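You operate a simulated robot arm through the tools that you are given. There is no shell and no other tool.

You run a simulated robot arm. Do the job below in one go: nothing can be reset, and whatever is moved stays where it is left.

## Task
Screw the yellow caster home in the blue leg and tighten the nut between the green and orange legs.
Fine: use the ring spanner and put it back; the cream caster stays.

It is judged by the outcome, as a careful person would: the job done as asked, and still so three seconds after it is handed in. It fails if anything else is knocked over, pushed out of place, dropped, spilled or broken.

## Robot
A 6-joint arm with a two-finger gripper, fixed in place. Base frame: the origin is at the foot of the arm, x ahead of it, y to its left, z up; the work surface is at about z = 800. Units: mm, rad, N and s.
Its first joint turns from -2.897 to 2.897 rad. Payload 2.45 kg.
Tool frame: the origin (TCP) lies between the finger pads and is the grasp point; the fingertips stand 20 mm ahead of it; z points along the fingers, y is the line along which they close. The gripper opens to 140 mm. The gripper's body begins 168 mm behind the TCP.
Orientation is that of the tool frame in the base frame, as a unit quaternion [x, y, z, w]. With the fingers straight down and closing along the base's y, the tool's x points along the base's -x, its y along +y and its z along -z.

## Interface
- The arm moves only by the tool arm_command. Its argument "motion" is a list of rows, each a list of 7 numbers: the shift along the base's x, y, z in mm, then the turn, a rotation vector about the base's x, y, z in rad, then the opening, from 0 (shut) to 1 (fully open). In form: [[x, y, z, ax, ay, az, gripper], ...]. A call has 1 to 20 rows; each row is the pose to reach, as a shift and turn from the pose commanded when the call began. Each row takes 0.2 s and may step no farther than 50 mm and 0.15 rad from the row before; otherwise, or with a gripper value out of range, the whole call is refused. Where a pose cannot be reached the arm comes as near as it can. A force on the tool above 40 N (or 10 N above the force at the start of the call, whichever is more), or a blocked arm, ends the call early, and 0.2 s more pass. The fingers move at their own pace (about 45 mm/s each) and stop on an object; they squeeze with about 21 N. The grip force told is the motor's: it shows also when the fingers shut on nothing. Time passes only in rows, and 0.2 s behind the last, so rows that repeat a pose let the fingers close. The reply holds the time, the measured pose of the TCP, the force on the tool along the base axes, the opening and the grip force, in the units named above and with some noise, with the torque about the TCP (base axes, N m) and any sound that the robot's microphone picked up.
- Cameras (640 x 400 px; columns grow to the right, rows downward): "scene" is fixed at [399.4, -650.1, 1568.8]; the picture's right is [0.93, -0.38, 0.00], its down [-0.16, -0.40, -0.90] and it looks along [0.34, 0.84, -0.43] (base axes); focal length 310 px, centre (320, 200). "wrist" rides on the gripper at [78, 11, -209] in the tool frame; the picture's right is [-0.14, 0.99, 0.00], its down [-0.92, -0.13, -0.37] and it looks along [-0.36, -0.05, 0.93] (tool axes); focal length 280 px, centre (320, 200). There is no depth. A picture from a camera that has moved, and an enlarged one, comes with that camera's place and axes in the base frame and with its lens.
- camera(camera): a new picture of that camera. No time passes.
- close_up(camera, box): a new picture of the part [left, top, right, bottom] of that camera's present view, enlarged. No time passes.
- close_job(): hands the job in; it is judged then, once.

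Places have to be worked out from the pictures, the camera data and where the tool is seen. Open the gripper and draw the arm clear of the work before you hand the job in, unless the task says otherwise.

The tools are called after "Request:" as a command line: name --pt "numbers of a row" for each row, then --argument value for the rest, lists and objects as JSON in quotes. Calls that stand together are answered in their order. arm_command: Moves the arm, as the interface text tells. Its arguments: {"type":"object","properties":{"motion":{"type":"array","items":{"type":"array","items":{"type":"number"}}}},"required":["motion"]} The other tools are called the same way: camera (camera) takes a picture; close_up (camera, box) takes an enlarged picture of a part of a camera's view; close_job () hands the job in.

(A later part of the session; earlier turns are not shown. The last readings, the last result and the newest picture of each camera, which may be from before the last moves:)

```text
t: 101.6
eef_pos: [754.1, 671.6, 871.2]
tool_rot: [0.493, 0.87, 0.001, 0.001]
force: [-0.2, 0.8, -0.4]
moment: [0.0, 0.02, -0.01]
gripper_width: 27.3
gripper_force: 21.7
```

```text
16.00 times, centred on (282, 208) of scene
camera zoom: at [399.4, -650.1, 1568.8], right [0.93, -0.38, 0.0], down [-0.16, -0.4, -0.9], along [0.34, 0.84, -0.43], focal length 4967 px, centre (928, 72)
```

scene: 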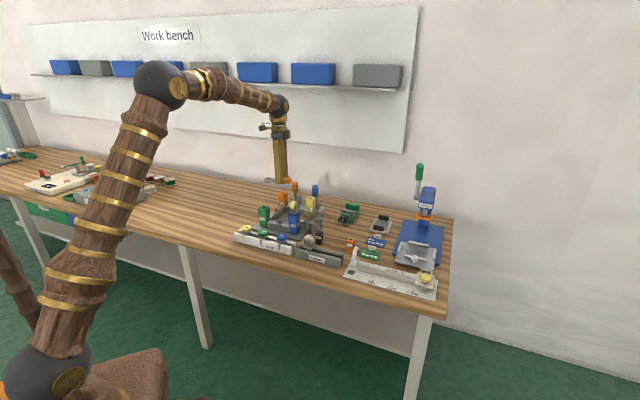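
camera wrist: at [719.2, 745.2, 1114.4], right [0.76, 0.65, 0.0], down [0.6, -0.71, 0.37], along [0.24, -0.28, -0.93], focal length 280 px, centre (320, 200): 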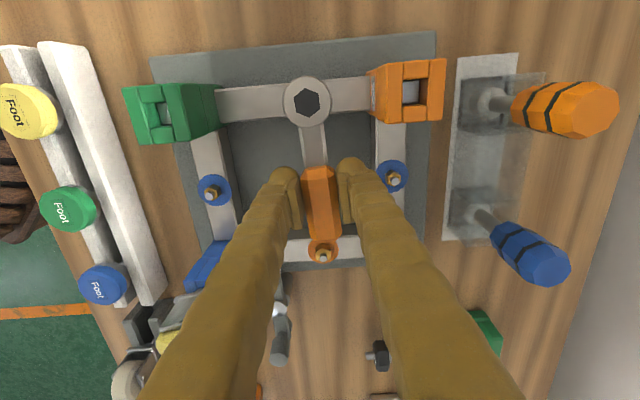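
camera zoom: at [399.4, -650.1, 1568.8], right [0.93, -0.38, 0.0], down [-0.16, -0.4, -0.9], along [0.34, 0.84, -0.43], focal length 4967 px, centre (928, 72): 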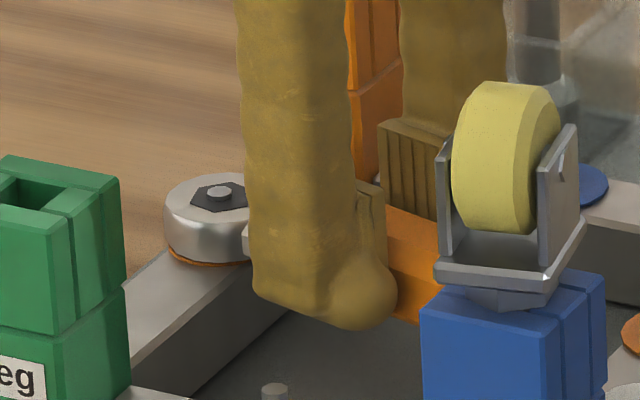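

There is no torque yet, so the nut is spinning down freely. I'll continue the stroke another 0.4 rad with a small centring correction.

Request:
arm_command --pt "-0.4 0.9 0 0 0 0 0" --pt "-6.6 -2.3 0 0 0 -0.1 0" --pt "-13.0 -5.0 0 0 0 -0.2 0" --pt "-19.7 -7.0 0 0 0 -0.3 0" --pt "-26.5 -8.3 0 0 0 -0.4 0" --pt "-26.5 -8.3 0 0 0 -0.4 0"

Request:
close_up --camera "wrist" --box '[265, 65, 350, 140]'

Request:
camera --camera "wrist"

Request:
close_up --camera "scene" --box '[268, 196, 296, 220]'

```text
t: 103.0
eef_pos: [728.2, 662.8, 871.2]
tool_rot: [0.656, 0.754, 0.001, 0.001]
force: [0.1, 0.4, -1.1]
moment: [0.01, 0.03, 0.0]
gripper_width: 27.0
gripper_force: 21.5
```

```text
5.33 times, centred on (308, 102) of wrist
camera zoom: at [728.8, 743.3, 1079.7], right [1.0, 0.0, 0.0], down [0.0, -0.93, 0.37], along [0.0, -0.37, -0.93], focal length 1495 px, centre (387, 720)
```

zoom: 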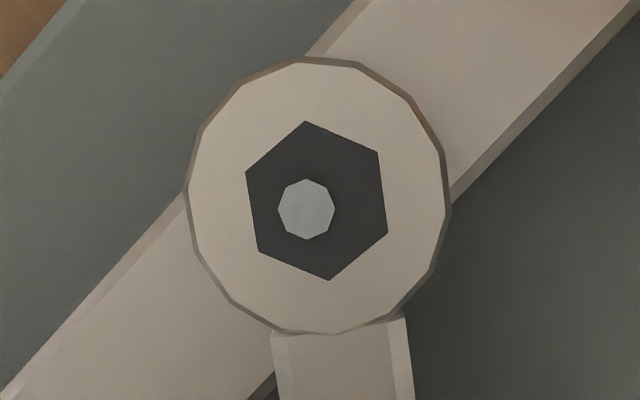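

```text
taken
camera wrist: at [728.8, 743.3, 1079.7], right [1.0, 0.0, 0.0], down [0.0, -0.93, 0.37], along [0.0, -0.37, -0.93], focal length 280 px, centre (320, 200)
```

wrist: 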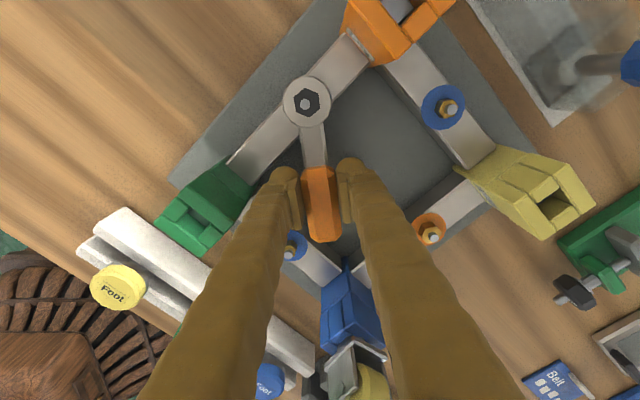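

```text
16.00 times, centred on (282, 208) of scene
camera zoom: at [399.4, -650.1, 1568.8], right [0.93, -0.38, 0.0], down [-0.16, -0.4, -0.9], along [0.34, 0.84, -0.43], focal length 4967 px, centre (928, 72)
```

zoom: 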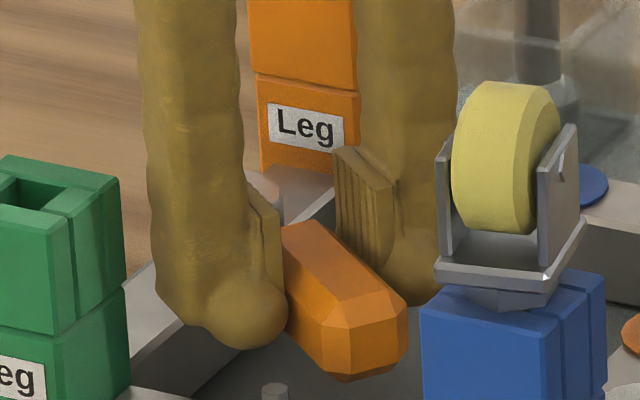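

No torque over 40° so far. I'll lift off and move the ring aside to check how the nut has turned before taking another bite.

Request:
arm_command --pt "0 0 10 0 0 0 0" --pt "0 0 25 0 0 0 0" --pt "0 0 50 0 0 0 0" --pt "0 0 80 0 0 0 0" --pt "0 0 110 0 0 0.1 0" --pt "5 0 140 0 0 0.2 0" --pt "5 -30 145 0 0 0.3 0" --pt "5 -60 145 0 0 0.4 0" --pt "5 -60 145 0 0 0.4 0"

Request:
camera --camera "wrist"

Request:
close_up --camera "scene" --box '[268, 196, 296, 220]'

```text
t: 105.0
eef_pos: [732.3, 604.0, 1013.2]
tool_rot: [0.493, 0.87, 0.0, 0.001]
force: [-0.3, -0.4, -1.4]
moment: [-0.03, 0.02, -0.02]
gripper_width: 26.7
gripper_force: 21.5
```

```text
taken
camera wrist: at [701.9, 677.9, 1223.3], right [0.92, 0.39, 0.0], down [0.36, -0.85, 0.37], along [0.15, -0.34, -0.93], focal length 280 px, centre (320, 200)
```

wrist: 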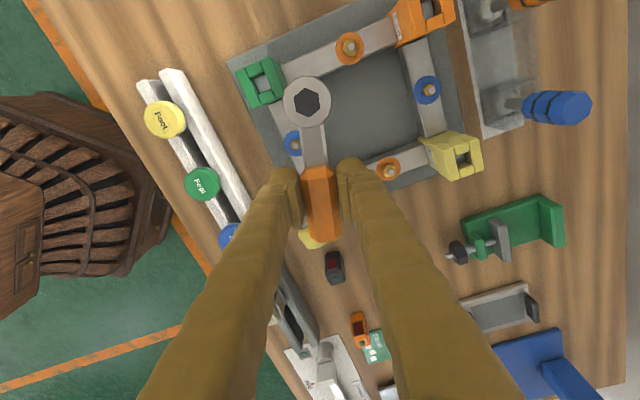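

```text
16.00 times, centred on (282, 208) of scene
camera zoom: at [399.4, -650.1, 1568.8], right [0.93, -0.38, 0.0], down [-0.16, -0.4, -0.9], along [0.34, 0.84, -0.43], focal length 4967 px, centre (928, 72)
```

zoom: 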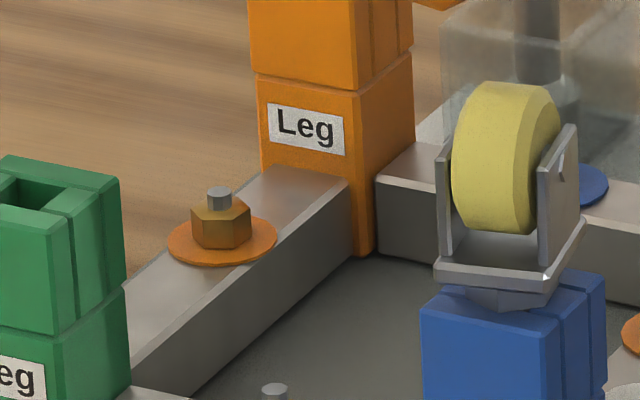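

The nut turned and sits slightly lower (more stud shows). I'll zoom in to measure its new orientation.

Request:
close_up --camera "wrist" --box '[330, 30, 368, 64]'

Request:
close_up --camera "scene" --box '[300, 200, 328, 224]'

```text
11.76 times, centred on (349, 47) of wrist
camera zoom: at [701.9, 677.9, 1223.3], right [0.92, 0.39, 0.0], down [0.36, -0.85, 0.37], along [0.15, -0.34, -0.93], focal length 3299 px, centre (-21, 2000)
```

zoom: 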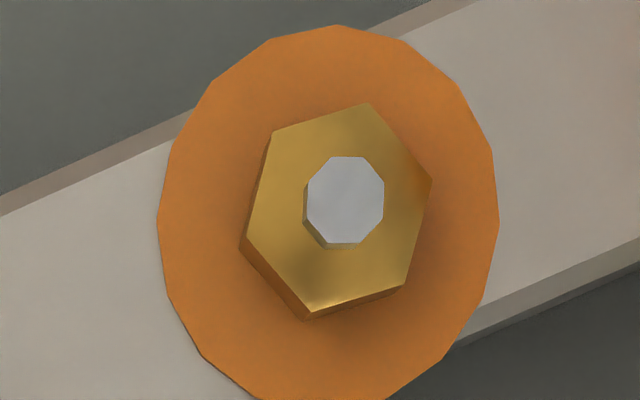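

```text
16.00 times, centred on (314, 212) of scene
camera zoom: at [399.4, -650.1, 1568.8], right [0.93, -0.38, 0.0], down [-0.16, -0.4, -0.9], along [0.34, 0.84, -0.43], focal length 4967 px, centre (416, 8)
```

zoom: 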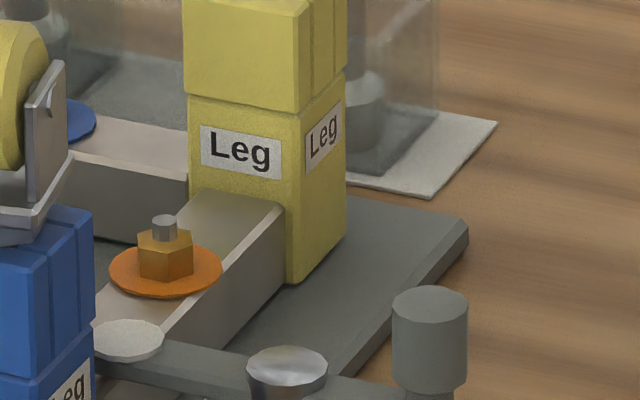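

The nut turned exactly 40° with the spanner. Its corner axis now matches a spanner direction of 338°, so I'll swing the tool +0.646 rad, shift (+49.6, +101.7), and come down above the nut.

Request:
arm_command --pt "10 25 0 0 0 0.14 0" --pt "20 50 0 0 0 0.28 0" --pt "32 75 0 0 0 0.42 0" --pt "44 95 0 0 0 0.56 0" --pt "49.6 101.7 0 0 0 0.646 0" --pt "49.6 101.7 -40 0 0 0.646 0" --pt "49.6 101.7 -80 0 0 0.646 0" --pt "49.6 101.7 -110 0 0 0.646 0" --pt "49.6 101.7 -127 0 0 0.646 0" --pt "49.6 101.7 -127 0 0 0.646 0"

Request:
close_up --camera "wrist" --box '[265, 65, 350, 140]'

Request:
close_up --camera "scene" --box '[268, 196, 296, 220]'

```text
t: 107.2
eef_pos: [782.1, 704.4, 888.7]
tool_rot: [0.19, 0.982, 0.001, 0.002]
force: [-0.1, -0.3, -1.0]
moment: [0.0, 0.01, 0.0]
gripper_width: 26.9
gripper_force: 20.6
```

```text
5.33 times, centred on (308, 102) of wrist
camera zoom: at [714.5, 743.9, 1097.8], right [0.5, 0.87, 0.0], down [0.8, -0.46, 0.37], along [0.32, -0.18, -0.93], focal length 1495 px, centre (387, 720)
```

zoom: 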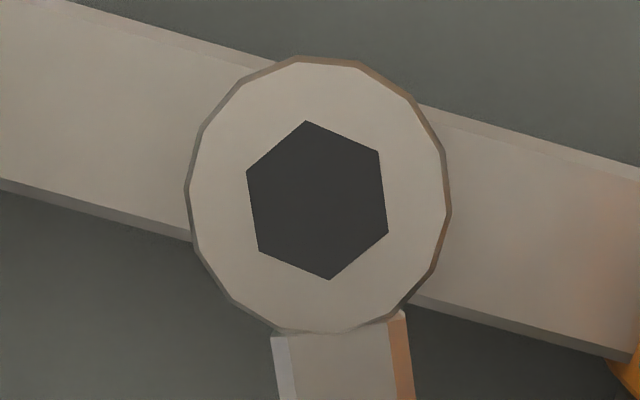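

```text
16.00 times, centred on (282, 208) of scene
camera zoom: at [399.4, -650.1, 1568.8], right [0.93, -0.38, 0.0], down [-0.16, -0.4, -0.9], along [0.34, 0.84, -0.43], focal length 4967 px, centre (928, 72)
```

zoom: 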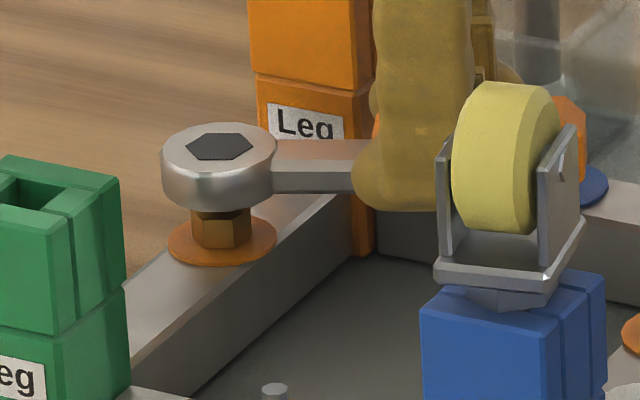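

Laterally good; the rail check suggests about 1 mm towards the outside. I'll shift (0.1, 1.2), lower 9 mm, and recheck.

Request:
arm_command --pt "0.1 1.2 0 0 0 0 0" --pt "0.1 1.2 -4 0 0 0 0" --pt "0.1 1.2 -9 0 0 0 0" --pt "0.1 1.2 -9 0 0 0 0"

Request:
close_up --camera "wrist" --box '[265, 65, 350, 140]'

Request:
close_up --camera "scene" --box '[268, 196, 296, 220]'

```text
t: 108.2
eef_pos: [784.1, 705.9, 879.5]
tool_rot: [0.19, 0.982, 0.001, 0.001]
force: [-0.5, 0.5, -1.3]
moment: [0.03, -0.02, 0.04]
gripper_width: 27.2
gripper_force: 21.3
```

```text
5.33 times, centred on (308, 102) of wrist
camera zoom: at [714.2, 746.3, 1087.8], right [0.5, 0.87, 0.0], down [0.8, -0.46, 0.37], along [0.32, -0.18, -0.93], focal length 1495 px, centre (387, 720)
```

zoom: 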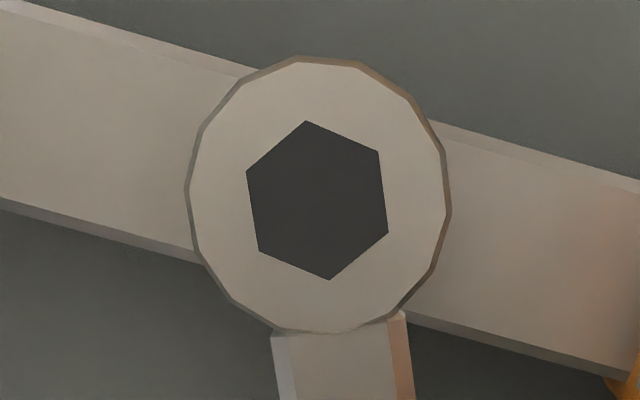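

```text
16.00 times, centred on (282, 208) of scene
camera zoom: at [399.4, -650.1, 1568.8], right [0.93, -0.38, 0.0], down [-0.16, -0.4, -0.9], along [0.34, 0.84, -0.43], focal length 4967 px, centre (928, 72)
```

zoom: 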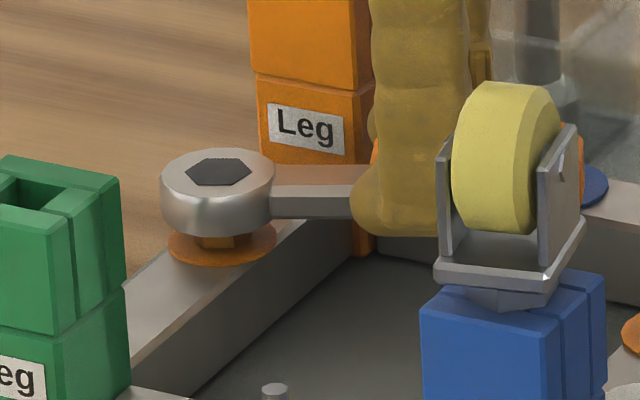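

The ring needs about +1 mm along the scene camera's right. I'll shift (1.2, 0.9), lower 4 mm and feel for contact.

Request:
arm_command --pt "1.2 0.9 0 0 0 0 0" --pt "1.2 0.9 -2 0 0 0 0" --pt "1.2 0.9 -4 0 0 0 0" --pt "1.2 0.9 -6 0 0 0 0" --pt "1.2 0.9 -6 0 0 0 0"

Request:
close_up --camera "wrist" --box '[265, 65, 350, 140]'

Request:
close_up --camera "scene" --box '[268, 196, 296, 220]'

```text
t: 109.4
eef_pos: [783.7, 707.8, 871.6]
tool_rot: [0.192, 0.981, 0.001, 0.002]
force: [-0.3, -2.2, 0.2]
moment: [0.01, -0.01, 0.14]
gripper_width: 27.1
gripper_force: 20.2
```

```text
5.33 times, centred on (308, 102) of wrist
camera zoom: at [715.3, 747.4, 1080.8], right [0.5, 0.87, 0.0], down [0.8, -0.46, 0.37], along [0.32, -0.18, -0.93], focal length 1495 px, centre (387, 720)
```

zoom: 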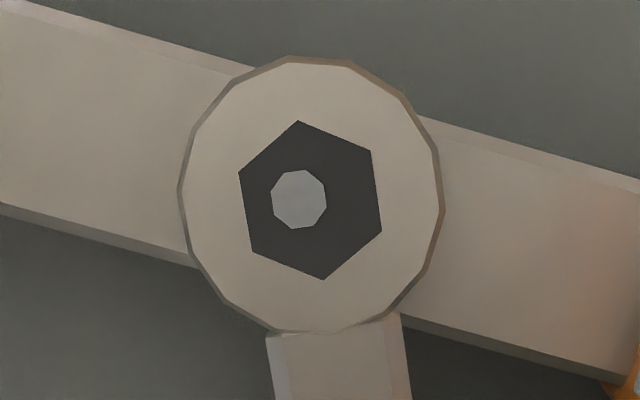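

```text
16.00 times, centred on (282, 208) of scene
camera zoom: at [399.4, -650.1, 1568.8], right [0.93, -0.38, 0.0], down [-0.16, -0.4, -0.9], along [0.34, 0.84, -0.43], focal length 4967 px, centre (928, 72)
```

zoom: 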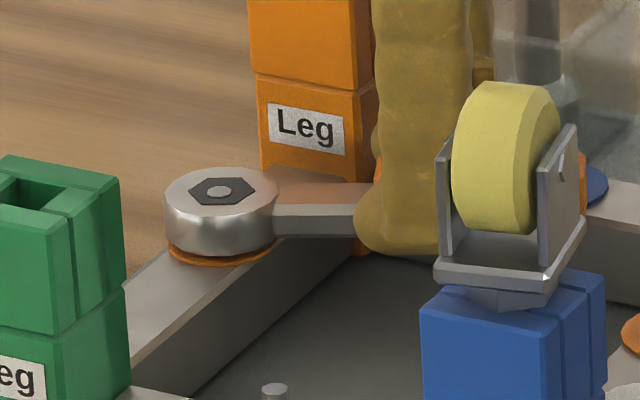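

The ring is over the nut again. I'll centre it (-0.75, -1.3) and lower 1.5 mm, then turn 0.5 rad.

Request:
arm_command --pt "-0.4 -0.7 0 0 0 0 0" --pt "-0.75 -1.3 -1 0 0 0 0" --pt "-0.75 -1.3 -1.5 0 0 0 0" --pt "-0.75 -1.3 -1.5 0 0 0 0"

Request:
arm_command --pt "-2.95 -6.3 0 0 0 -0.1 0" --pt "-6.5 -12.3 0 0 0 -0.2 0" --pt "-10.6 -17.9 0 0 0 -0.3 0" --pt "-15.3 -23.0 0 0 0 -0.4 0" --pt "-20.5 -27.7 0 0 0 -0.5 0" --pt "-20.5 -27.7 0 0 0 -0.5 0"

Request:
close_up --camera "wrist" --box '[265, 65, 350, 140]'

Request:
close_up --camera "scene" --box '[268, 196, 296, 220]'

```text
t: 110.4
eef_pos: [783.4, 706.5, 871.9]
tool_rot: [0.19, 0.982, 0.001, 0.001]
force: [-0.2, 0.8, -1.0]
moment: [0.0, 0.0, 0.02]
gripper_width: 26.7
gripper_force: 21.3
```

```text
t: 111.8
eef_pos: [763.9, 677.4, 870.3]
tool_rot: [0.428, 0.904, 0.0, 0.001]
force: [0.4, -0.5, -1.5]
moment: [-0.01, -0.02, -0.01]
gripper_width: 26.9
gripper_force: 21.4
```

```text
5.33 times, centred on (308, 102) of wrist
camera zoom: at [722.6, 745.6, 1079.7], right [0.85, 0.52, 0.0], down [0.48, -0.79, 0.37], along [0.19, -0.32, -0.93], focal length 1495 px, centre (387, 720)
```

zoom: 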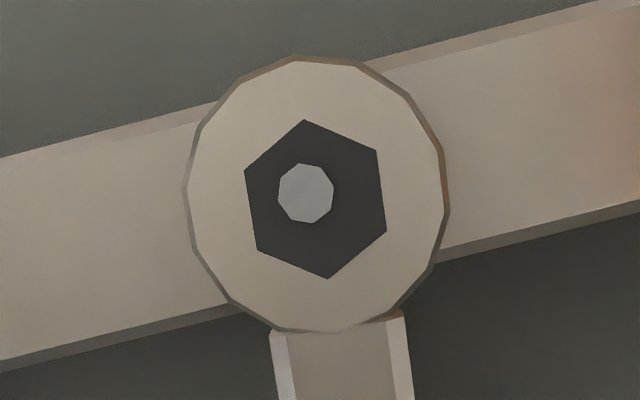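

```text
16.00 times, centred on (282, 208) of scene
camera zoom: at [399.4, -650.1, 1568.8], right [0.93, -0.38, 0.0], down [-0.16, -0.4, -0.9], along [0.34, 0.84, -0.43], focal length 4967 px, centre (928, 72)
```

zoom: 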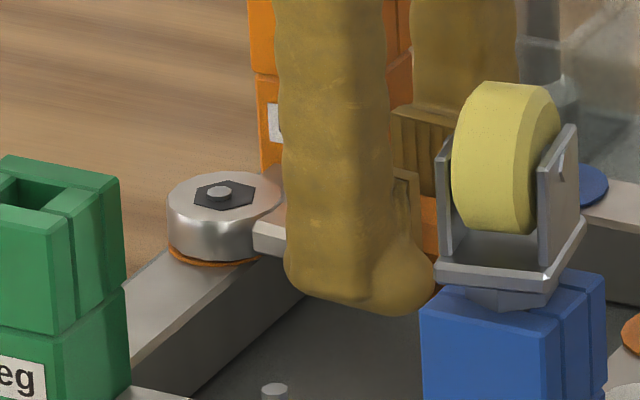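

Still free-turning. I'll correct centring and complete the 60° stroke.

Request:
arm_command --pt "-1.2 0.1 -0.5 0 0 0 0" --pt "-6.8 -4.0 -0.5 0 0 -0.1 0" --pt "-12.7 -7.6 -0.5 0 0 -0.2 0" --pt "-19.0 -10.5 -0.5 0 0 -0.3 0" --pt "-25.7 -12.8 -0.5 0 0 -0.4 0" --pt "-32.4 -14.4 -0.5 0 0 -0.5 0" --pt "-35.6 -14.9 -0.5 0 0 -0.547 0" --pt "-35.6 -14.9 -0.5 0 0 -0.547 0"

Request:
close_up --camera "wrist" --box '[265, 65, 350, 140]'

```text
t: 113.6
eef_pos: [726.8, 663.0, 870.7]
tool_rot: [0.656, 0.754, 0.0, 0.002]
force: [-0.2, -1.0, -1.2]
moment: [-0.02, -0.03, -0.03]
gripper_width: 27.0
gripper_force: 20.6
```

```text
5.33 times, centred on (308, 102) of wrist
camera zoom: at [727.5, 742.8, 1079.2], right [1.0, 0.0, 0.0], down [0.0, -0.93, 0.37], along [0.0, -0.37, -0.93], focal length 1495 px, centre (387, 720)
```

zoom: 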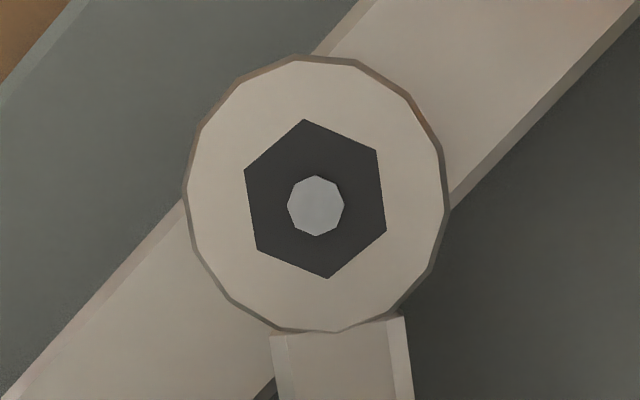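

Centred and free all the way; that makes 100° in total. I'll lift 24 mm and swing back 60° around the nut axis for the next bite.

Request:
arm_command --pt "0 0 8 0 0 0 0" --pt "0 0 24 0 0 0 0" --pt "6.8 1.3 24 0 0 0.1 0" --pt "13.5 3.2 24 0 0 0.2 0" --pt "19.9 5.9 24 0 0 0.3 0" --pt "26.0 9.1 24 0 0 0.4 0" --pt "31.8 13.0 24 0 0 0.5 0" --pt "37.2 17.4 24 0 0 0.6 0" --pt "42.1 22.3 24 0 0 0.7 0" --pt "46.5 27.7 24 0 0 0.8 0" --pt "50.4 33.6 24 0 0 0.9 0" --pt "53.6 39.7 24 0 0 1.0 0" --pt "54.9 42.7 24 0 0 1.047 0" --pt "54.9 42.7 17 0 0 1.047 0" --pt "54.9 42.7 17 0 0 1.047 0"

Request:
close_up --camera "wrist" --box '[265, 65, 350, 140]'

Request:
close_up --camera "scene" --box '[268, 196, 296, 220]'

```text
t: 116.8
eef_pos: [781.5, 705.7, 886.0]
tool_rot: [0.191, 0.982, 0.0, 0.0]
force: [-0.3, 0.5, -0.6]
moment: [-0.03, 0.02, -0.03]
gripper_width: 26.6
gripper_force: 20.7
```

```text
5.33 times, centred on (308, 102) of wrist
camera zoom: at [713.1, 745.9, 1095.6], right [0.5, 0.87, 0.0], down [0.81, -0.46, 0.37], along [0.32, -0.18, -0.93], focal length 1495 px, centre (387, 720)
```

zoom: 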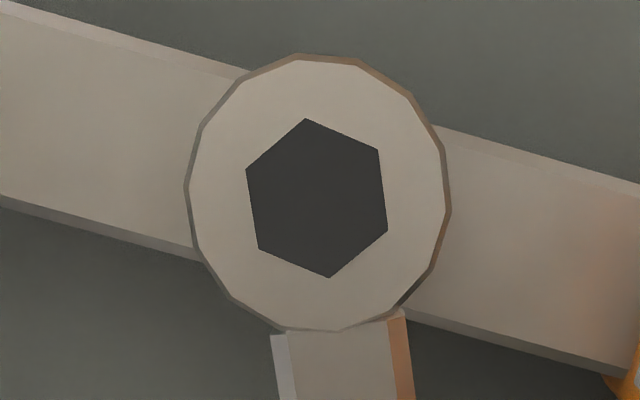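

```text
16.00 times, centred on (282, 208) of scene
camera zoom: at [399.4, -650.1, 1568.8], right [0.93, -0.38, 0.0], down [-0.16, -0.4, -0.9], along [0.34, 0.84, -0.43], focal length 4967 px, centre (928, 72)
```

zoom: 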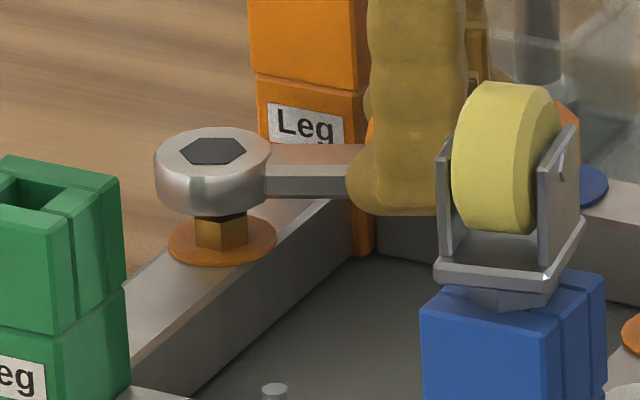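

The ring is about 2 mm short towards +x. I'll shift (2.3, 1.2) and lower 8 mm.

Request:
arm_command --pt "1.2 0.6 0 0 0 0 0" --pt "2.3 1.2 -3 0 0 0 0" --pt "2.3 1.2 -8 0 0 0 0" --pt "2.3 1.2 -8 0 0 0 0"

Request:
close_up --camera "scene" --box '[268, 196, 296, 220]'

Request:
close_up --camera "wrist" --box '[265, 65, 350, 140]'

```text
t: 117.8
eef_pos: [784.8, 707.8, 880.3]
tool_rot: [0.191, 0.982, 0.0, 0.002]
force: [2.9, 0.0, 7.4]
moment: [0.16, 0.53, -0.1]
gripper_width: 26.8
gripper_force: 20.7
```

```text
16.00 times, centred on (282, 208) of scene
camera zoom: at [399.4, -650.1, 1568.8], right [0.93, -0.38, 0.0], down [-0.16, -0.4, -0.9], along [0.34, 0.84, -0.43], focal length 4967 px, centre (928, 72)
```

zoom: 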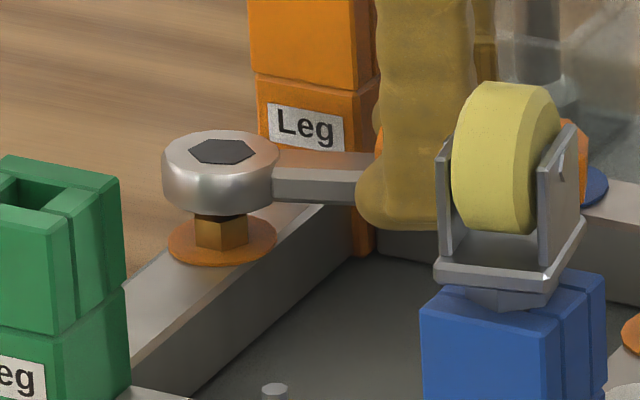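

```text
5.33 times, centred on (308, 102) of wrist
camera zoom: at [716.1, 747.2, 1089.3], right [0.5, 0.87, 0.0], down [0.8, -0.46, 0.37], along [0.32, -0.18, -0.93], focal length 1495 px, centre (387, 720)
```

zoom: 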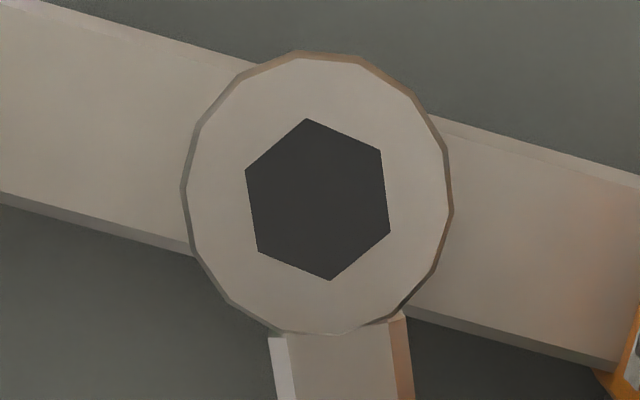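

The ring is resting on something: about 8 N upward at the ring. I'll back off upward and check whether the spanner is still straight in the grip.

Request:
arm_command --pt "0 0 6 0 0 0 0" --pt "0 0 14 0 0 0 0" --pt "0 0 14 0 0 0 0"

Request:
close_up --camera "scene" --box '[268, 190, 308, 220]'

Request:
close_up --camera "wrist" --box '[265, 65, 375, 250]'

```text
t: 118.6
eef_pos: [785.5, 707.2, 894.3]
tool_rot: [0.191, 0.982, 0.001, 0.001]
force: [-0.9, 0.1, -1.4]
moment: [0.01, -0.04, -0.01]
gripper_width: 27.1
gripper_force: 21.0
```

```text
13.33 times, centred on (288, 205) of scene
camera zoom: at [399.4, -650.1, 1568.8], right [0.93, -0.38, 0.0], down [-0.16, -0.4, -0.9], along [0.34, 0.84, -0.43], focal length 4139 px, centre (747, 133)
```

zoom: 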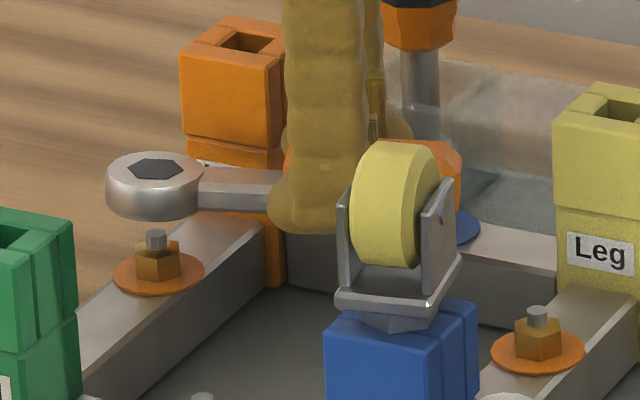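

```text
2.16 times, centred on (320, 158) of wrist
camera zoom: at [716.1, 748.0, 1102.0], right [0.5, 0.87, 0.0], down [0.8, -0.46, 0.37], along [0.32, -0.18, -0.93], focal length 606 px, centre (320, 292)
```

zoom: 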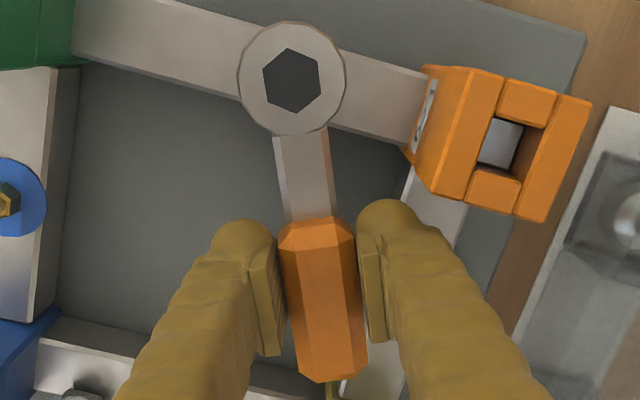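

Request:
close_up --camera "wrist" --box '[265, 65, 350, 140]'

Request:
close_up --camera "scene" --box '[268, 196, 296, 220]'

```text
5.33 times, centred on (308, 102) of wrist
camera zoom: at [716.1, 748.0, 1102.0], right [0.5, 0.87, 0.0], down [0.8, -0.46, 0.37], along [0.32, -0.18, -0.93], focal length 1495 px, centre (387, 720)
```

zoom: 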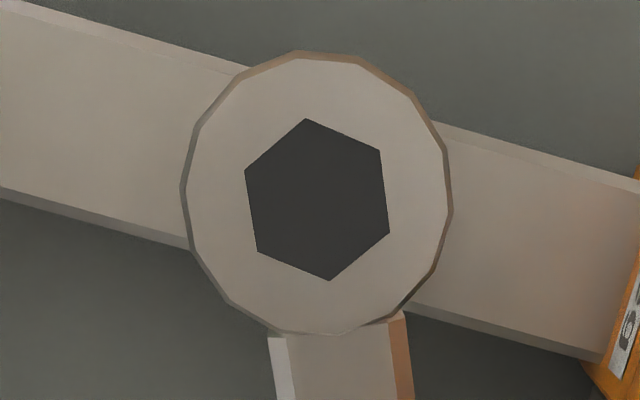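

```text
16.00 times, centred on (282, 208) of scene
camera zoom: at [399.4, -650.1, 1568.8], right [0.93, -0.38, 0.0], down [-0.16, -0.4, -0.9], along [0.34, 0.84, -0.43], focal length 4967 px, centre (928, 72)
```

zoom: 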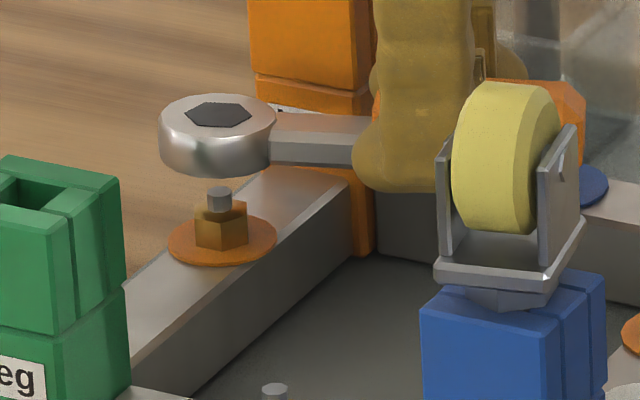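

The spanner pitched up by about 3° in the grip (ring about 4 mm high). Both views still show the ring over the nut, perhaps 1 mm too far +x. I'll shift (-1, -0.5), and lower in small steps, reading the contact.

Request:
arm_command --pt "-1.0 -0.5 0 0 0 0 0" --pt "-1.0 -0.5 -4 0 0 0 0" --pt "-1.0 -0.5 -8 0 0 0 0" --pt "-1.0 -0.5 -11 0 0 0 0" --pt "-1.0 -0.5 -11 0 0 0 0"

Request:
close_up --camera "scene" --box '[268, 196, 296, 220]'

Request:
close_up --camera "wrist" --box '[265, 65, 350, 140]'

```text
t: 119.8
eef_pos: [783.3, 707.1, 882.4]
tool_rot: [0.191, 0.982, 0.0, 0.0]
force: [0.2, -0.6, -1.0]
moment: [-0.01, 0.02, 0.0]
gripper_width: 26.9
gripper_force: 21.2
```

```text
16.00 times, centred on (282, 208) of scene
camera zoom: at [399.4, -650.1, 1568.8], right [0.93, -0.38, 0.0], down [-0.16, -0.4, -0.9], along [0.34, 0.84, -0.43], focal length 4967 px, centre (928, 72)
```

zoom: 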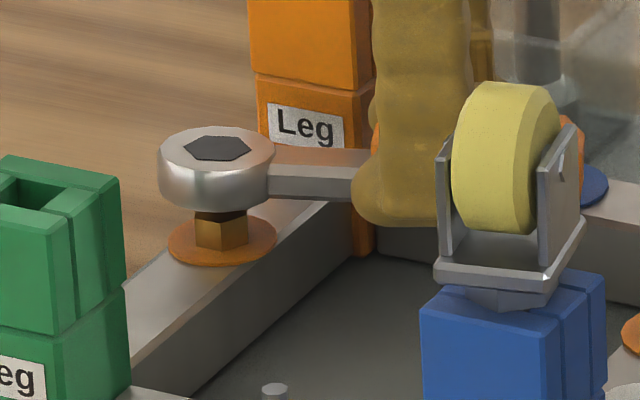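

```text
5.33 times, centred on (308, 102) of wrist
camera zoom: at [714.8, 746.6, 1091.2], right [0.5, 0.87, 0.0], down [0.8, -0.46, 0.37], along [0.32, -0.18, -0.93], focal length 1495 px, centre (387, 720)
```

zoom: 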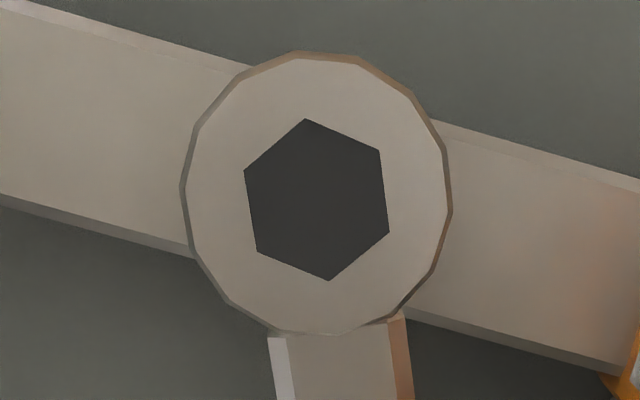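

Free so far. I'll lower 4 mm more in 1 mm steps.

Request:
arm_command --pt "0.4 0 -1 0 0 0 0" --pt "0.4 0 -2 0 0 0 0" --pt "0.4 0 -3 0 0 0 0" --pt "0.4 0 -4 0 0 0 0" --pt "0.4 0 -4 0 0 0 0"

Request:
close_up --camera "scene" --box '[268, 196, 296, 220]'

```text
t: 121.0
eef_pos: [783.1, 707.4, 877.7]
tool_rot: [0.191, 0.982, 0.0, 0.001]
force: [-1.0, -1.8, -0.7]
moment: [-0.04, 0.05, 0.08]
gripper_width: 27.1
gripper_force: 21.1
```

```text
16.00 times, centred on (282, 208) of scene
camera zoom: at [399.4, -650.1, 1568.8], right [0.93, -0.38, 0.0], down [-0.16, -0.4, -0.9], along [0.34, 0.84, -0.43], focal length 4967 px, centre (928, 72)
```

zoom: 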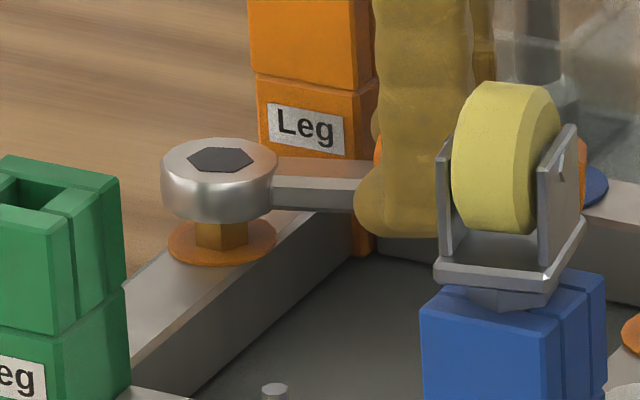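

It passed the earlier contact level; the side force is light. Continue lowering.

Request:
arm_command --pt "-0.2 -0.3 -1 0 0 0 0" --pt "-0.2 -0.3 -3 0 0 0 0" --pt "-0.2 -0.3 -5 0 0 0 0" --pt "-0.2 -0.3 -7 0 0 0 0" --pt "-0.2 -0.3 -7 0 0 0 0"

Request:
close_up --camera "scene" --box '[268, 196, 296, 220]'

Request:
close_up --camera "wrist" --box '[265, 65, 350, 140]'

```text
t: 122.2
eef_pos: [783.1, 706.1, 870.5]
tool_rot: [0.191, 0.982, 0.001, 0.001]
force: [-0.2, 1.1, -0.9]
moment: [0.0, 0.0, -0.07]
gripper_width: 26.5
gripper_force: 20.7
```

```text
16.00 times, centred on (282, 208) of scene
camera zoom: at [399.4, -650.1, 1568.8], right [0.93, -0.38, 0.0], down [-0.16, -0.4, -0.9], along [0.34, 0.84, -0.43], focal length 4967 px, centre (928, 72)
```

zoom: 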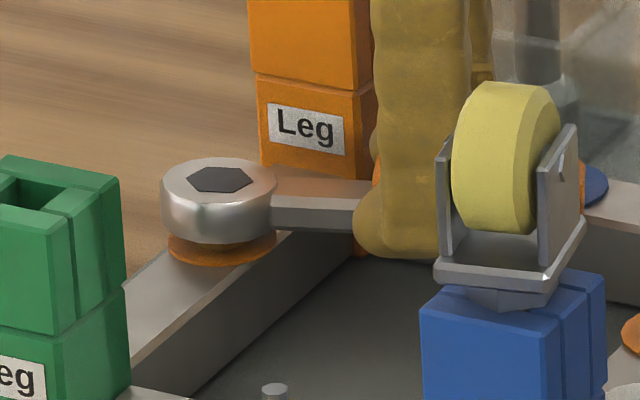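

```text
5.33 times, centred on (308, 102) of wrist
camera zoom: at [714.7, 746.5, 1080.1], right [0.5, 0.87, 0.0], down [0.8, -0.46, 0.37], along [0.32, -0.18, -0.93], focal length 1495 px, centre (387, 720)
```

zoom: 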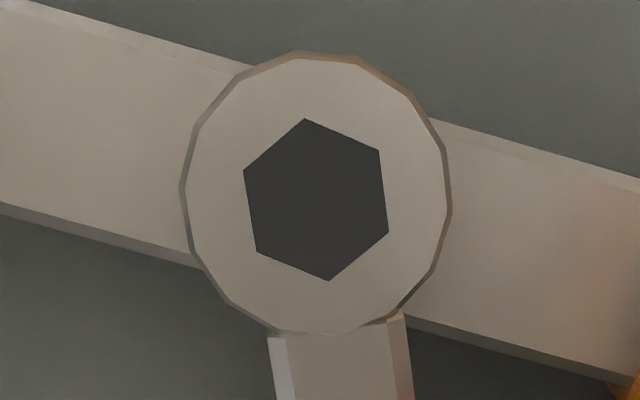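

The ring is over the nut with no side load. Because it rides about 4 mm high in the grip, I'll lower another 4.5 mm to seat it fully.

Request:
arm_command --pt "0 0 -1.5 0 0 0 0" --pt "0 0 -3 0 0 0 0" --pt "0 0 -4.5 0 0 0 0" --pt "0 0 -4.5 0 0 0 0"

Request:
close_up --camera "scene" --box '[268, 196, 296, 220]'

Request:
close_up --camera "wrist" --box '[265, 65, 350, 140]'

```text
t: 123.2
eef_pos: [783.1, 707.3, 867.0]
tool_rot: [0.191, 0.982, 0.001, 0.002]
force: [0.4, -0.6, -1.2]
moment: [0.03, -0.02, 0.0]
gripper_width: 26.9
gripper_force: 21.0
```

```text
16.00 times, centred on (282, 208) of scene
camera zoom: at [399.4, -650.1, 1568.8], right [0.93, -0.38, 0.0], down [-0.16, -0.4, -0.9], along [0.34, 0.84, -0.43], focal length 4967 px, centre (928, 72)
```

zoom: 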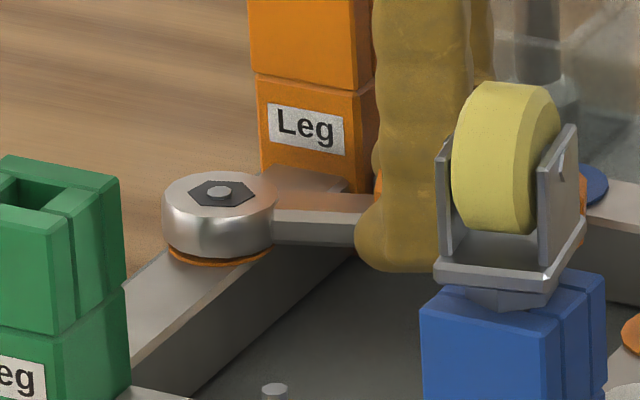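

```text
5.33 times, centred on (308, 102) of wrist
camera zoom: at [714.9, 746.1, 1075.4], right [0.5, 0.87, 0.0], down [0.8, -0.46, 0.37], along [0.32, -0.18, -0.93], focal length 1495 px, centre (387, 720)
```

zoom: 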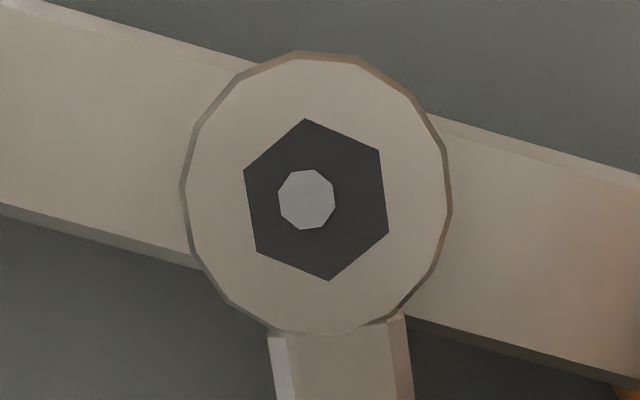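

Seated again. I'll centre with (-0.5, -0.9) and turn, first 0.5 rad.

Request:
arm_command --pt "-0.5 -0.9 0 0 0 0 0" --pt "-3.45 -7.2 0 0 0 -0.1 0" --pt "-7.0 -13.2 0 0 0 -0.2 0" --pt "-11.1 -18.8 0 0 0 -0.3 0" --pt "-15.8 -23.9 0 0 0 -0.4 0" --pt "-21.0 -28.6 0 0 0 -0.5 0" --pt "-21.0 -28.6 0 0 0 -0.5 0"

Request:
close_up --camera "wrist" --box '[265, 65, 350, 140]'

```text
t: 124.8
eef_pos: [760.4, 677.5, 865.0]
tool_rot: [0.428, 0.904, 0.001, 0.002]
force: [0.6, -0.1, -1.9]
moment: [-0.02, 0.01, -0.03]
gripper_width: 27.1
gripper_force: 21.2
```

```text
5.33 times, centred on (308, 102) of wrist
camera zoom: at [719.7, 745.5, 1075.0], right [0.85, 0.52, 0.0], down [0.48, -0.79, 0.37], along [0.19, -0.32, -0.93], focal length 1495 px, centre (387, 720)
```

zoom: 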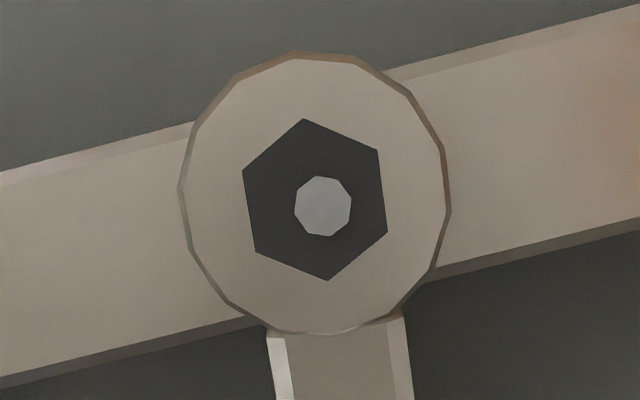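

Request:
arm_command --pt "0.8 -0.1 0 0 0 0 0" --pt "-4.8 -4.2 -0.3 0 0 -0.1 0" --pt "-10.7 -7.8 -0.3 0 0 -0.2 0" --pt "-17.0 -10.7 -0.3 0 0 -0.3 0" --pt "-23.7 -13.0 -0.3 0 0 -0.4 0" --pt "-30.4 -14.6 -0.3 0 0 -0.5 0" --pt "-33.6 -15.1 -0.3 0 0 -0.547 0" --pt "-33.6 -15.1 -0.3 0 0 -0.547 0"

Request:
close_up --camera "wrist" --box '[265, 65, 350, 140]'

Request:
close_up --camera "scene" --box '[268, 196, 296, 220]'

```text
t: 126.6
eef_pos: [728.5, 662.9, 866.8]
tool_rot: [0.656, 0.755, -0.001, 0.002]
force: [0.3, 0.5, -1.0]
moment: [0.01, -0.04, -0.02]
gripper_width: 26.8
gripper_force: 21.2
```

```text
5.33 times, centred on (308, 102) of wrist
camera zoom: at [728.7, 742.8, 1075.7], right [1.0, 0.0, 0.0], down [0.0, -0.93, 0.37], along [0.0, -0.37, -0.93], focal length 1495 px, centre (387, 720)
```

zoom: 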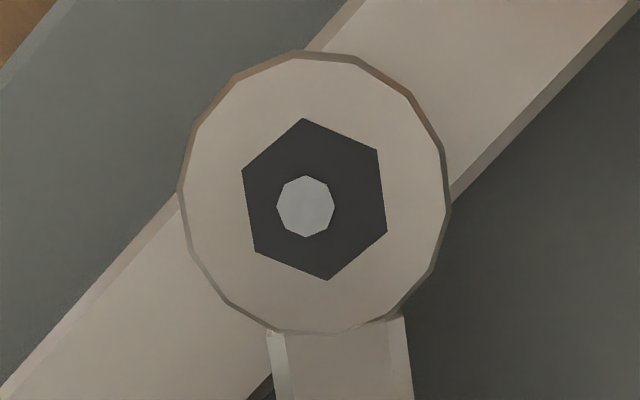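

```text
16.00 times, centred on (282, 208) of scene
camera zoom: at [399.4, -650.1, 1568.8], right [0.93, -0.38, 0.0], down [-0.16, -0.4, -0.9], along [0.34, 0.84, -0.43], focal length 4967 px, centre (928, 72)
```

zoom: 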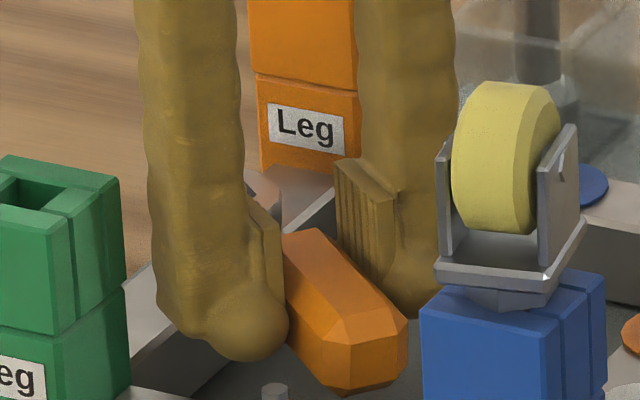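

Still free at 160° in total. I'll lift, swing back 60° and look at the nut's height on the way.

Request:
arm_command --pt "-1.0 0 8 0 0 0 0" --pt "-1.0 0 24 0 0 0 0" --pt "6.0 1.3 24 0 0 0.1 0" --pt "13.0 3.4 24 0 0 0.2 0" --pt "19.5 6.2 24 0 0 0.3 0" --pt "25.8 9.4 24 0 0 0.4 0" --pt "31.8 13.4 24 0 0 0.5 0" --pt "37.4 17.9 24 0 0 0.6 0" --pt "42.4 22.9 24 0 0 0.7 0" --pt "46.9 28.3 24 0 0 0.8 0" --pt "50.8 34.2 24 0 0 0.9 0" --pt "54.1 40.4 24 0 0 1.0 0" --pt "55.4 43.4 24 0 0 1.047 0" --pt "55.4 43.4 20 0 0 1.047 0" --pt "55.4 43.4 20 0 0 1.047 0"

Request:
close_up --camera "wrist" --box '[265, 65, 350, 140]'

Request:
close_up --camera "scene" --box '[268, 196, 296, 220]'

```text
t: 129.8
eef_pos: [785.2, 707.3, 886.1]
tool_rot: [0.191, 0.982, -0.001, 0.001]
force: [-0.5, -0.1, -1.5]
moment: [-0.01, -0.03, 0.01]
gripper_width: 26.9
gripper_force: 21.1
```

```text
5.33 times, centred on (308, 102) of wrist
camera zoom: at [715.9, 745.9, 1095.2], right [0.5, 0.87, 0.0], down [0.81, -0.46, 0.37], along [0.32, -0.18, -0.93], focal length 1495 px, centre (387, 720)
```

zoom: 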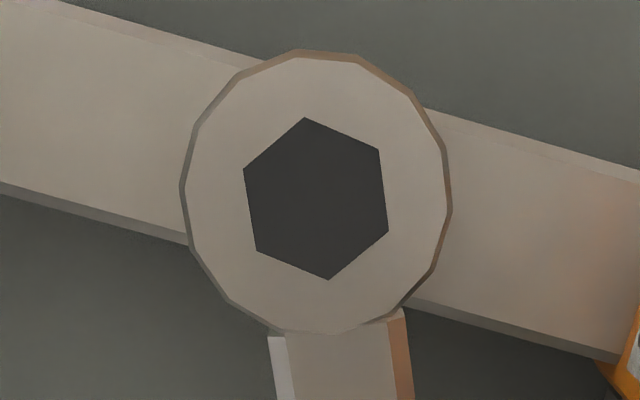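

```text
16.00 times, centred on (282, 208) of scene
camera zoom: at [399.4, -650.1, 1568.8], right [0.93, -0.38, 0.0], down [-0.16, -0.4, -0.9], along [0.34, 0.84, -0.43], focal length 4967 px, centre (928, 72)
```

zoom: 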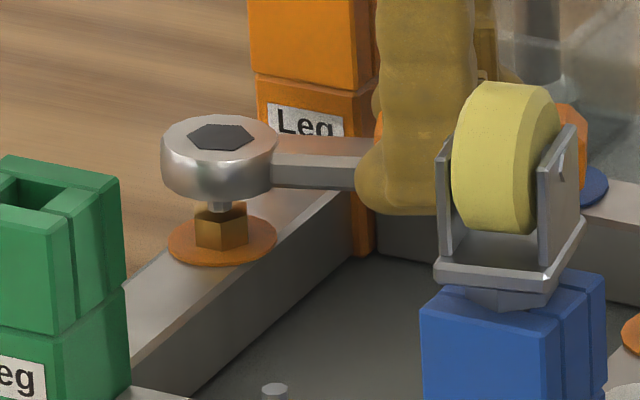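

The nut sits lower now. The ring should move about (-1.4, +0.3) by comparison with the last successful seating; I'll apply it and lower gradually.

Request:
arm_command --pt "-0.7 0.2 0 0 0 0 0" --pt "-1.4 0.3 -3 0 0 0 0" --pt "-1.4 0.3 -6 0 0 0 0" --pt "-1.4 0.3 -8 0 0 0 0" --pt "-1.4 0.3 -8 0 0 0 0"

Request:
close_up --camera "wrist" --box '[265, 65, 350, 140]'

Request:
close_up --camera "scene" --box '[268, 196, 296, 220]'

```text
t: 131.0
eef_pos: [782.8, 706.0, 877.8]
tool_rot: [0.191, 0.982, 0.001, 0.001]
force: [-0.5, -0.1, -1.4]
moment: [-0.01, 0.01, -0.02]
gripper_width: 27.1
gripper_force: 21.1
```

```text
5.33 times, centred on (308, 102) of wrist
camera zoom: at [714.0, 746.3, 1087.4], right [0.5, 0.87, 0.0], down [0.8, -0.46, 0.37], along [0.32, -0.18, -0.93], focal length 1495 px, centre (387, 720)
```

zoom: 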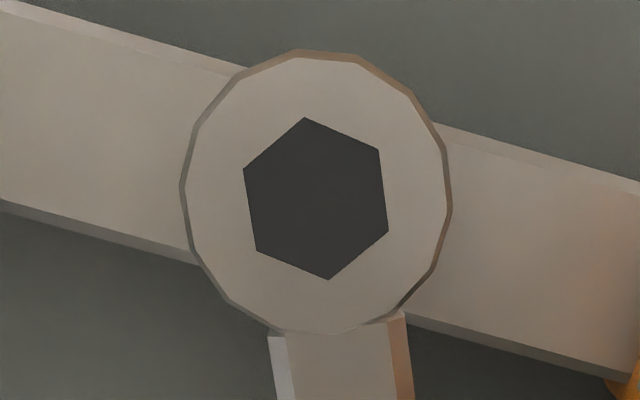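

```text
16.00 times, centred on (282, 208) of scene
camera zoom: at [399.4, -650.1, 1568.8], right [0.93, -0.38, 0.0], down [-0.16, -0.4, -0.9], along [0.34, 0.84, -0.43], focal length 4967 px, centre (928, 72)
```

zoom: 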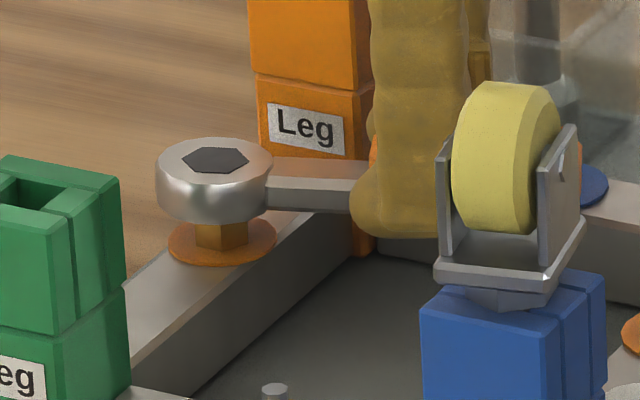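

Request:
arm_command --pt "0.8 0.5 0 0 0 0 0" --pt "1.5 1.0 0 0 0 0 0" --pt "1.5 1.0 -2 0 0 0 0" --pt "1.5 1.0 -4 0 0 0 0" --pt "1.5 1.0 -4 0 0 0 0"

Request:
close_up --camera "scene" --box '[268, 196, 296, 220]'

```text
t: 132.2
eef_pos: [785.5, 707.9, 874.1]
tool_rot: [0.19, 0.982, 0.0, 0.001]
force: [-0.8, -2.1, -0.2]
moment: [-0.04, 0.09, 0.18]
gripper_width: 26.9
gripper_force: 20.6
```

```text
16.00 times, centred on (282, 208) of scene
camera zoom: at [399.4, -650.1, 1568.8], right [0.93, -0.38, 0.0], down [-0.16, -0.4, -0.9], along [0.34, 0.84, -0.43], focal length 4967 px, centre (928, 72)
```

zoom: 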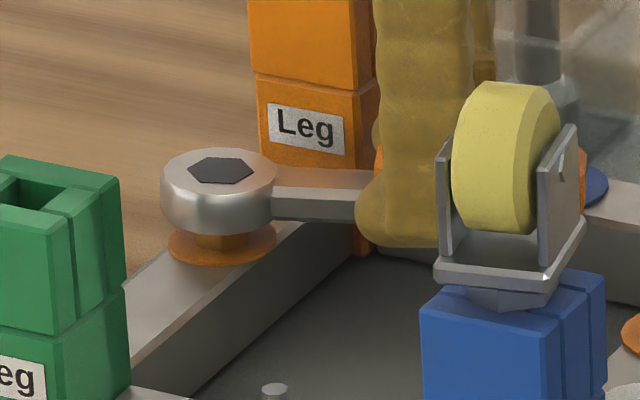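

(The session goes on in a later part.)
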